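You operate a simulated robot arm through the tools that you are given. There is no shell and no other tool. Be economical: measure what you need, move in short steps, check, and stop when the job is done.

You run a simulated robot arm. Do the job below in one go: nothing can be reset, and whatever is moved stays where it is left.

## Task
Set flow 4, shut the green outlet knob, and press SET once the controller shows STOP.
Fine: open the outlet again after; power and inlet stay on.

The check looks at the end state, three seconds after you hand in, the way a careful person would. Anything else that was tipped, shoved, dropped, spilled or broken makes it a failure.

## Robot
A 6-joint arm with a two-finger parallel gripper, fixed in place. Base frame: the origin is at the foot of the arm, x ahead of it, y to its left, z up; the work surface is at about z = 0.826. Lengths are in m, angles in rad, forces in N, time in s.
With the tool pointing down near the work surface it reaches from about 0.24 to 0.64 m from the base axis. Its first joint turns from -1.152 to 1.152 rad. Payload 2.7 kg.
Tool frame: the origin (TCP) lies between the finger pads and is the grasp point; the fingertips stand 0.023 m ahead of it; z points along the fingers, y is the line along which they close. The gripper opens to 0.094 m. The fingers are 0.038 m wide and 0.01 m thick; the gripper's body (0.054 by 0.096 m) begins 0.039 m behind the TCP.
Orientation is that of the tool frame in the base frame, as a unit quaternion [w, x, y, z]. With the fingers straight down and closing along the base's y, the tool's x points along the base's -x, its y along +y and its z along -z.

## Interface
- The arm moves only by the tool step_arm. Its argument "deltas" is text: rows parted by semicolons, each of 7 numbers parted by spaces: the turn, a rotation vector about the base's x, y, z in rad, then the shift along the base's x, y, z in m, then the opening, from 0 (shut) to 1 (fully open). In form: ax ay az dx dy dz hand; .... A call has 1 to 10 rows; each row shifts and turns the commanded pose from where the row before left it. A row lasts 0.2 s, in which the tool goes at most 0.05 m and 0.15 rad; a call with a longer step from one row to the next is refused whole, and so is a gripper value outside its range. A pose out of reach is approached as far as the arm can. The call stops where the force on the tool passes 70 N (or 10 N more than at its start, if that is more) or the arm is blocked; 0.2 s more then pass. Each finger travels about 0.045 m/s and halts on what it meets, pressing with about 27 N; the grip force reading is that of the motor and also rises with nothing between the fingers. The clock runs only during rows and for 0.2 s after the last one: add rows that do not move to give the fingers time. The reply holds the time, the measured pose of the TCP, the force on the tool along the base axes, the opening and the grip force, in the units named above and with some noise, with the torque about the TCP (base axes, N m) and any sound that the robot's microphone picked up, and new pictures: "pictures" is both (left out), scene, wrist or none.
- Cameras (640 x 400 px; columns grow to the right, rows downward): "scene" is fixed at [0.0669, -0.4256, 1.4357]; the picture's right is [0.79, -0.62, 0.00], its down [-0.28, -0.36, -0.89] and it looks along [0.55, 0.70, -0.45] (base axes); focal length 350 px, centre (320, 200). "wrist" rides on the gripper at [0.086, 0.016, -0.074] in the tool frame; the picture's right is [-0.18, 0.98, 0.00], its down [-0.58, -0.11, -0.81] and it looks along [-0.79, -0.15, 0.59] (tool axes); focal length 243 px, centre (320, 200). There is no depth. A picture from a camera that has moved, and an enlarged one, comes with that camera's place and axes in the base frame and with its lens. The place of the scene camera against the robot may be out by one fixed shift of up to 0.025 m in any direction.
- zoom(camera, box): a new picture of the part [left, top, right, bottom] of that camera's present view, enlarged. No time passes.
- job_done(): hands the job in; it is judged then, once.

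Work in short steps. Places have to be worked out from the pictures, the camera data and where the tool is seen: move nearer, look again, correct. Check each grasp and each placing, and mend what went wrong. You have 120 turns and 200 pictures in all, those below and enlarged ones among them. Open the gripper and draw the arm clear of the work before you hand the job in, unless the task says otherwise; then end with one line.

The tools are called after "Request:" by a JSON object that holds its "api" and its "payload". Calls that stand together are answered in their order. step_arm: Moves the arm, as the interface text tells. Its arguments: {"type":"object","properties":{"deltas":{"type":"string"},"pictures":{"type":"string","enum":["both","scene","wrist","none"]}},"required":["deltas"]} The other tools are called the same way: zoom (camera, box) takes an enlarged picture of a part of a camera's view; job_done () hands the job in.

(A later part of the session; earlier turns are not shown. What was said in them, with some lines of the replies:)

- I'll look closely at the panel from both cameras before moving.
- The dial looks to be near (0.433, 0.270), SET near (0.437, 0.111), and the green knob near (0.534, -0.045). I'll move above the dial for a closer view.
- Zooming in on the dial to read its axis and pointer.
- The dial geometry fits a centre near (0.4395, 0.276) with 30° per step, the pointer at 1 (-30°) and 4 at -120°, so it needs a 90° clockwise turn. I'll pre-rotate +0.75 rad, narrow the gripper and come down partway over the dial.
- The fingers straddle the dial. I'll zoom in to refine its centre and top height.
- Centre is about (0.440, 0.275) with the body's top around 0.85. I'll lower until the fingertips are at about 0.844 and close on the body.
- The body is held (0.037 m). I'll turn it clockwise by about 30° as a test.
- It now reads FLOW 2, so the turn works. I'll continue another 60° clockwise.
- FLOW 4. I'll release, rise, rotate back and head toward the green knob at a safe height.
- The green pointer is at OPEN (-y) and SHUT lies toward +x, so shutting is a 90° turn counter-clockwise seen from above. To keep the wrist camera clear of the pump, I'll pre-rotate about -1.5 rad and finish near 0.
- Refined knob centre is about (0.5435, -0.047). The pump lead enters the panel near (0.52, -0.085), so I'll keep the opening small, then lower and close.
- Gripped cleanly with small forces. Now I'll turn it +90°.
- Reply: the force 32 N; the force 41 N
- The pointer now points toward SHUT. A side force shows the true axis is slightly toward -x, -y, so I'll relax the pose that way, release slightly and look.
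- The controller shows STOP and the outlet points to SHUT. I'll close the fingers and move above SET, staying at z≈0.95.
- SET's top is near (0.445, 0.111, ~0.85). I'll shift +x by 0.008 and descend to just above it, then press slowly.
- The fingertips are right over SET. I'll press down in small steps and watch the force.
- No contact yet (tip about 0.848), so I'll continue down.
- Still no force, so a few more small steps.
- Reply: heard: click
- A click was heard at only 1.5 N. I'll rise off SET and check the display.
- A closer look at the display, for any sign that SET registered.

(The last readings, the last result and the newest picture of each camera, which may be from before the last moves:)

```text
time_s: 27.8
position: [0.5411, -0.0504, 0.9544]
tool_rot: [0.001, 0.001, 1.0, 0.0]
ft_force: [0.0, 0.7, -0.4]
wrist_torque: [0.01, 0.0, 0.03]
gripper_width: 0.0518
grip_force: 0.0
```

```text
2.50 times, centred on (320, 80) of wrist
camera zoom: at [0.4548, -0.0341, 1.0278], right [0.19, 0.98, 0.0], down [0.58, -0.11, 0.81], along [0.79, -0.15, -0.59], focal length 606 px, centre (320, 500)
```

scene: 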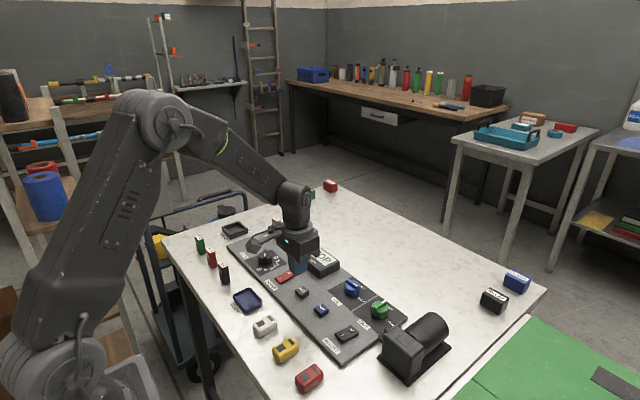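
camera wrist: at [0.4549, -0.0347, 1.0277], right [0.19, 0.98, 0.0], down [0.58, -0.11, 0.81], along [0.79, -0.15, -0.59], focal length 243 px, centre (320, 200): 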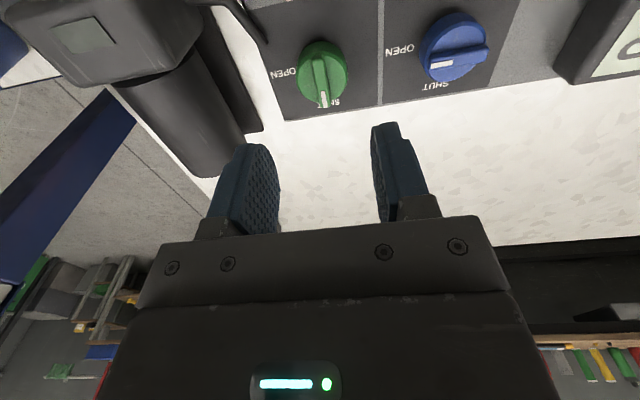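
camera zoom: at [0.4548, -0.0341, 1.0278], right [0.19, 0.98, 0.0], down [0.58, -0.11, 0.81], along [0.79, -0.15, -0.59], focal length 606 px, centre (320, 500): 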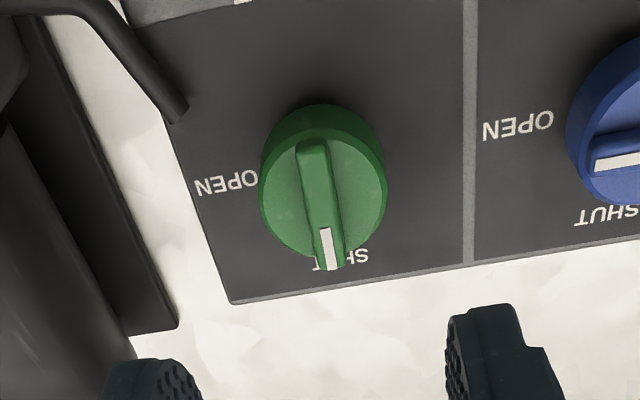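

The display just stays at STOP while the outlet is shut, and the click indicates that SET registered. From the grip readings the knob axis is at (0.5425, -0.050). I'll align there, rotate +0.12 rad, narrow the opening, lower and grip for reopening.

Request:
{"api": "step_arm", "payload": {"deltas": "0 0 0.12 0.0015 0.0003 0 0.49; 0 0 0 0 0 -0.04 0.49; 0 0 0 0 0 -0.03 0.49; 0 0 0 0 0 -0.0165 0.49; 0 0 0 0 0 0 0.49; 0 0 0 0 0 0 0.3; 0 0 0 0 0 0 0.3", "pictures": "wrist"}}

Request:
{"api": "zoom", "payload": {"camera": "scene", "box": [290, 230, 450, 350]}}

```text
time_s: 29.4
position: [0.5441, -0.0509, 0.8665]
tool_rot: [0.0, -0.059, 0.998, 0.001]
ft_force: [0.2, 7.5, -3.4]
wrist_torque: [0.07, -0.25, 0.08]
gripper_width: 0.0376
grip_force: 45.1
camera wrist: at [0.4561, -0.0444, 0.9411], right [0.07, 1.0, 0.0], down [0.59, -0.04, 0.81], along [0.8, -0.05, -0.59], focal length 243 px, centre (320, 200)
```

wrist: 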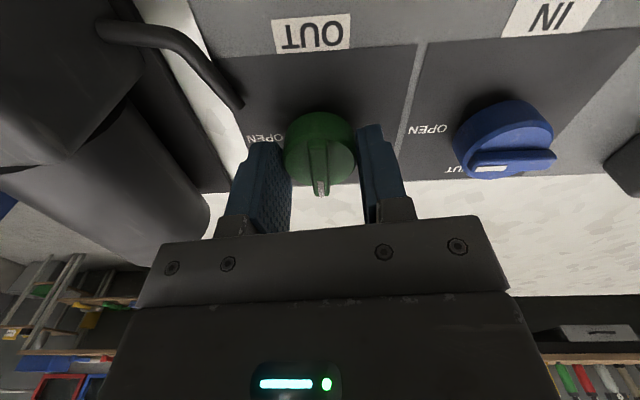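

```text
3.33 times, centred on (370, 290) of scene
camera zoom: at [0.067, -0.4254, 1.4358], right [0.79, -0.62, 0.0], down [-0.28, -0.36, -0.89], along [0.55, 0.7, -0.45], focal length 1167 px, centre (153, -100)
```

zoom: 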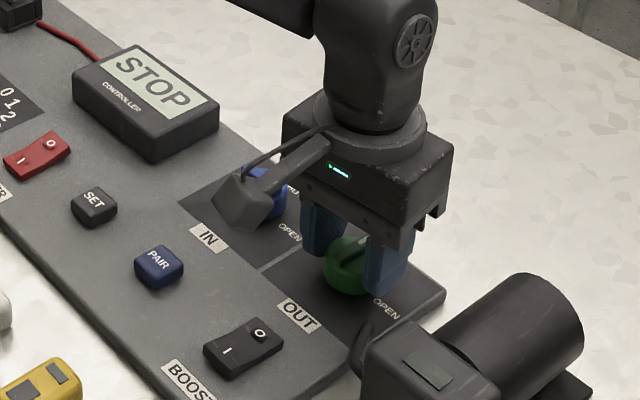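

Gripped. I'll turn -90° back to OPEN.

Request:
{"api": "step_arm", "payload": {"deltas": "0 0 -0.13 0 0 0 0.3; 0 0 -0.13 0 0 0 0.3; 0 0 -0.13 0 0 0 0.3; 0 0 -0.13 0 0 0 0.3; 0 0 -0.13 0 0 0 0.3; 0 0 -0.13 0 0 0 0.3", "pictures": "none"}}

Request:
{"api": "step_arm", "payload": {"deltas": "0 0 -0.13 0 0 0 0.3; 0 0 -0.13 0 0 0 0.3; 0 0 -0.13 0 0 0 0.3; 0 0 -0.13 0 0 0 0.3; 0 0 -0.13 0 0 0 0.3; 0 0 -0.13 0 0 0 0.3; 0 0 0 0 0 0 0.3", "pictures": "wrist"}}

Request:
{"api": "zoom", "payload": {"camera": "scene", "box": [290, 230, 450, 350]}}

```text
time_s: 30.8
position: [0.5442, -0.051, 0.8673]
tool_rot: [0.001, 0.326, 0.945, 0.001]
ft_force: [19.9, 6.1, -20.7]
wrist_torque: [-0.22, -0.32, 0.0]
gripper_width: 0.0374
grip_force: 45.2
```

```text
time_s: 32.4
position: [0.5431, -0.0496, 0.867]
tool_rot: [0.0, 0.661, 0.75, 0.0]
ft_force: [18.3, -3.8, -29.7]
wrist_torque: [-0.45, -0.43, 0.12]
gripper_width: 0.0374
grip_force: 44.7
camera wrist: at [0.5486, 0.0373, 0.9411], right [1.0, -0.06, 0.0], down [-0.04, -0.59, 0.81], along [-0.05, -0.81, -0.59], focal length 243 px, centre (320, 200)
```

wrist: 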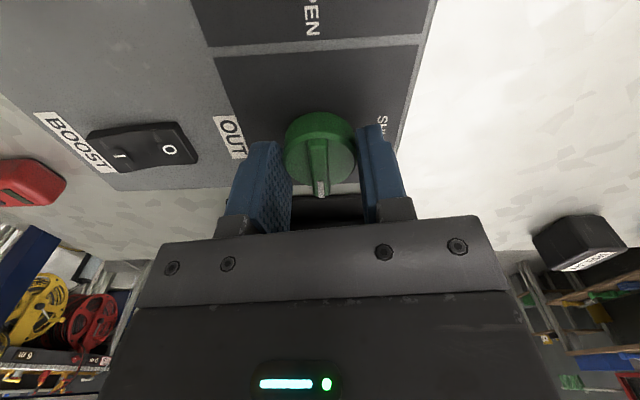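

```text
3.33 times, centred on (370, 290) of scene
camera zoom: at [0.0678, -0.4257, 1.4356], right [0.79, -0.62, 0.0], down [-0.28, -0.36, -0.89], along [0.55, 0.7, -0.45], focal length 1167 px, centre (153, -100)
```

zoom: 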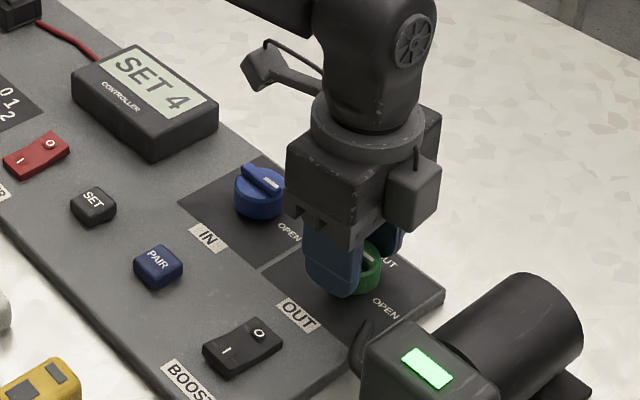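

The display shows SET 4 and the pump light is green, so SET was registered. Now I'll release, rise and retreat.

Request:
{"api": "step_arm", "payload": {"deltas": "0 0 0 0 0 0 0.6; 0 0 0 0 0 0 0.6; 0 0 0 0 0 0 0.6; 0 0 0 0 0 0.03 0.6; 0 0 0 0 0 0.04 0.6; 0 0 0 0 0 0.05 0.6; 0 0 0 -0.03 0.03 0.03 0.8; 0 0 0 -0.03 0.03 0.02 1; 0 0 0 -0.03 0.03 0.02 1; 0 0 0 0 0 0 1"}}

Request:
{"api": "zoom", "payload": {"camera": "scene", "box": [220, 210, 460, 370]}}

Request:
{"api": "zoom", "payload": {"camera": "scene", "box": [325, 260, 425, 330]}}

```text
refused: row 7 steps farther than a row can; nothing moved
```

```text
2.50 times, centred on (340, 290) of scene
camera zoom: at [0.0678, -0.4257, 1.4356], right [0.79, -0.62, 0.0], down [-0.28, -0.36, -0.89], along [0.55, 0.7, -0.45], focal length 875 px, centre (270, -25)
```

zoom: 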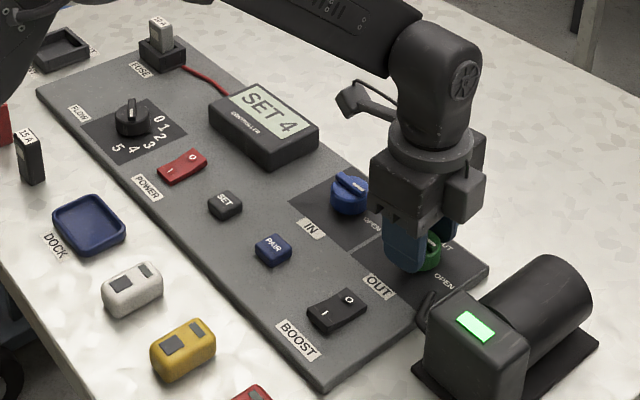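

```text
5.71 times, centred on (375, 295) of scene
camera zoom: at [0.0678, -0.4257, 1.4356], right [0.79, -0.62, 0.0], down [-0.28, -0.36, -0.89], along [0.55, 0.7, -0.45], focal length 2001 px, centre (6, -343)
```

zoom: 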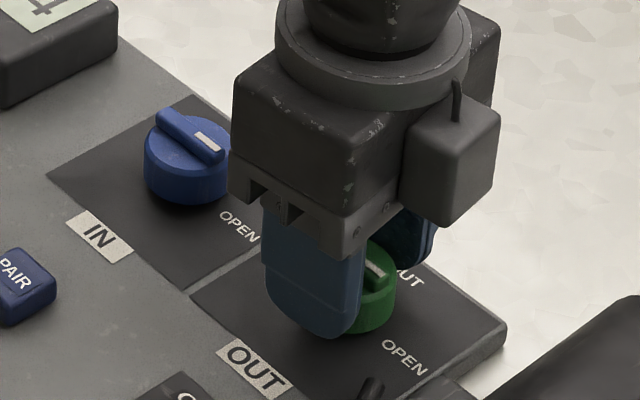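

The rows were refused for being too long, so I'll repeat with smaller steps.

Request:
{"api": "step_arm", "payload": {"deltas": "0 0 0 0 0 0 0.58; 0 0 0 0 0 0 0.58; 0 0 0 0 0 0 0.58; 0 0 0 0 0 0.03 0.58; 0 0 0 0 0 0.04 0.58; 0 0 0 0 0 0.045 0.58; 0 0 0 -0.02 0.02 0.03 0.8; 0 0 0 -0.03 0.03 0.02 1; 0 0 0 -0.03 0.03 0.02 1; 0 0 0 0 0 0 1"}}

Request:
{"api": "zoom", "payload": {"camera": "scene", "box": [220, 210, 460, 370]}}

Request:
{"api": "zoom", "payload": {"camera": "scene", "box": [325, 260, 425, 330]}}

```text
time_s: 34.6
position: [0.4619, 0.0313, 1.0543]
tool_rot: [-0.001, 0.66, 0.751, 0.001]
ft_force: [0.1, 0.8, 1.0]
wrist_torque: [-0.02, -0.01, -0.01]
gripper_width: 0.0936
grip_force: 0.0
camera wrist: at [0.4675, 0.1192, 1.1287], right [1.0, -0.06, 0.0], down [-0.03, -0.59, 0.81], along [-0.05, -0.81, -0.59], focal length 243 px, centre (320, 200)
```

scene: 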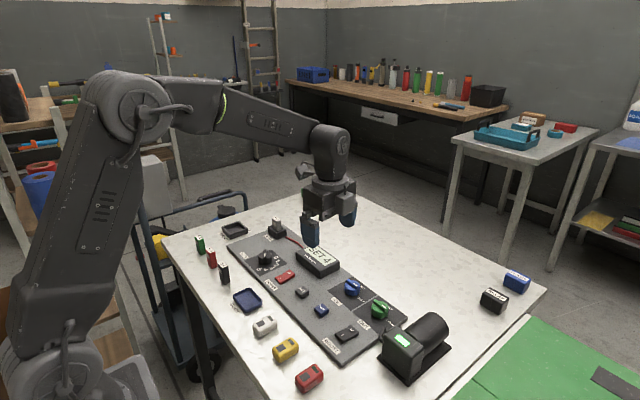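
wrist: 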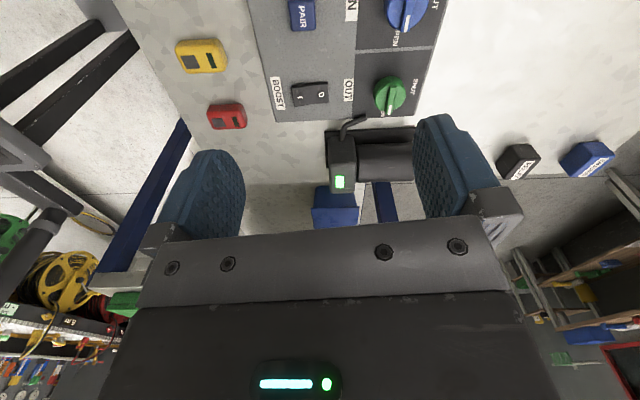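

```text
2.50 times, centred on (340, 290) of scene
camera zoom: at [0.0669, -0.4256, 1.4357], right [0.79, -0.62, 0.0], down [-0.28, -0.36, -0.89], along [0.55, 0.7, -0.45], focal length 875 px, centre (270, -25)
```

zoom: 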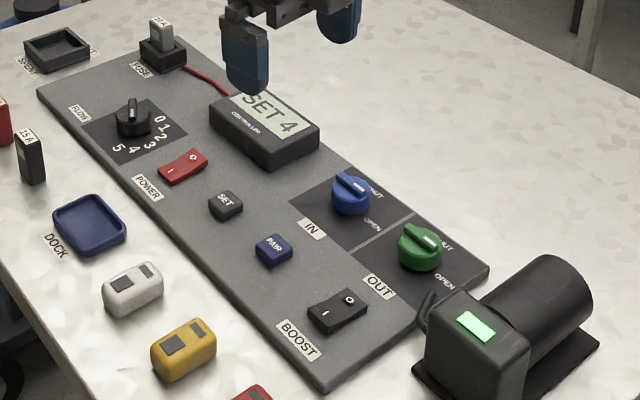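

```text
5.71 times, centred on (375, 295) of scene
camera zoom: at [0.0669, -0.4256, 1.4357], right [0.79, -0.62, 0.0], down [-0.28, -0.36, -0.89], along [0.55, 0.7, -0.45], focal length 2001 px, centre (6, -343)
```

zoom: 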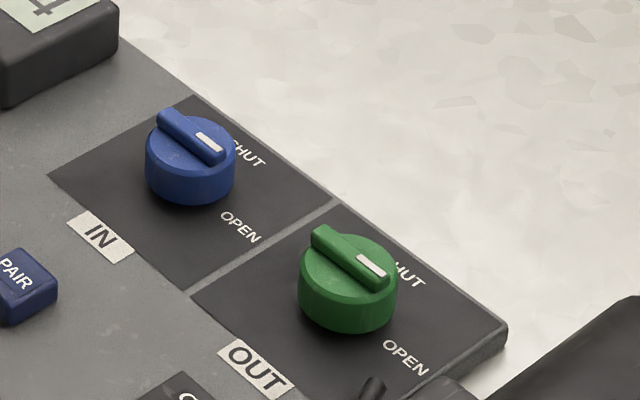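

The green outlet is open again, parallel to the inlet. The display shows SET 4, the pump is on, and the arm is clear with the gripper open. Nothing else moved, so I'm handing in.

Request:
{"api": "job_done", "payload": {}}

```text
The job is handed in.
```

Done: flow is at 4, I pressed SET while the controller showed STOP (display now reads SET 4), the outlet is open again, and power and inlet stayed on.
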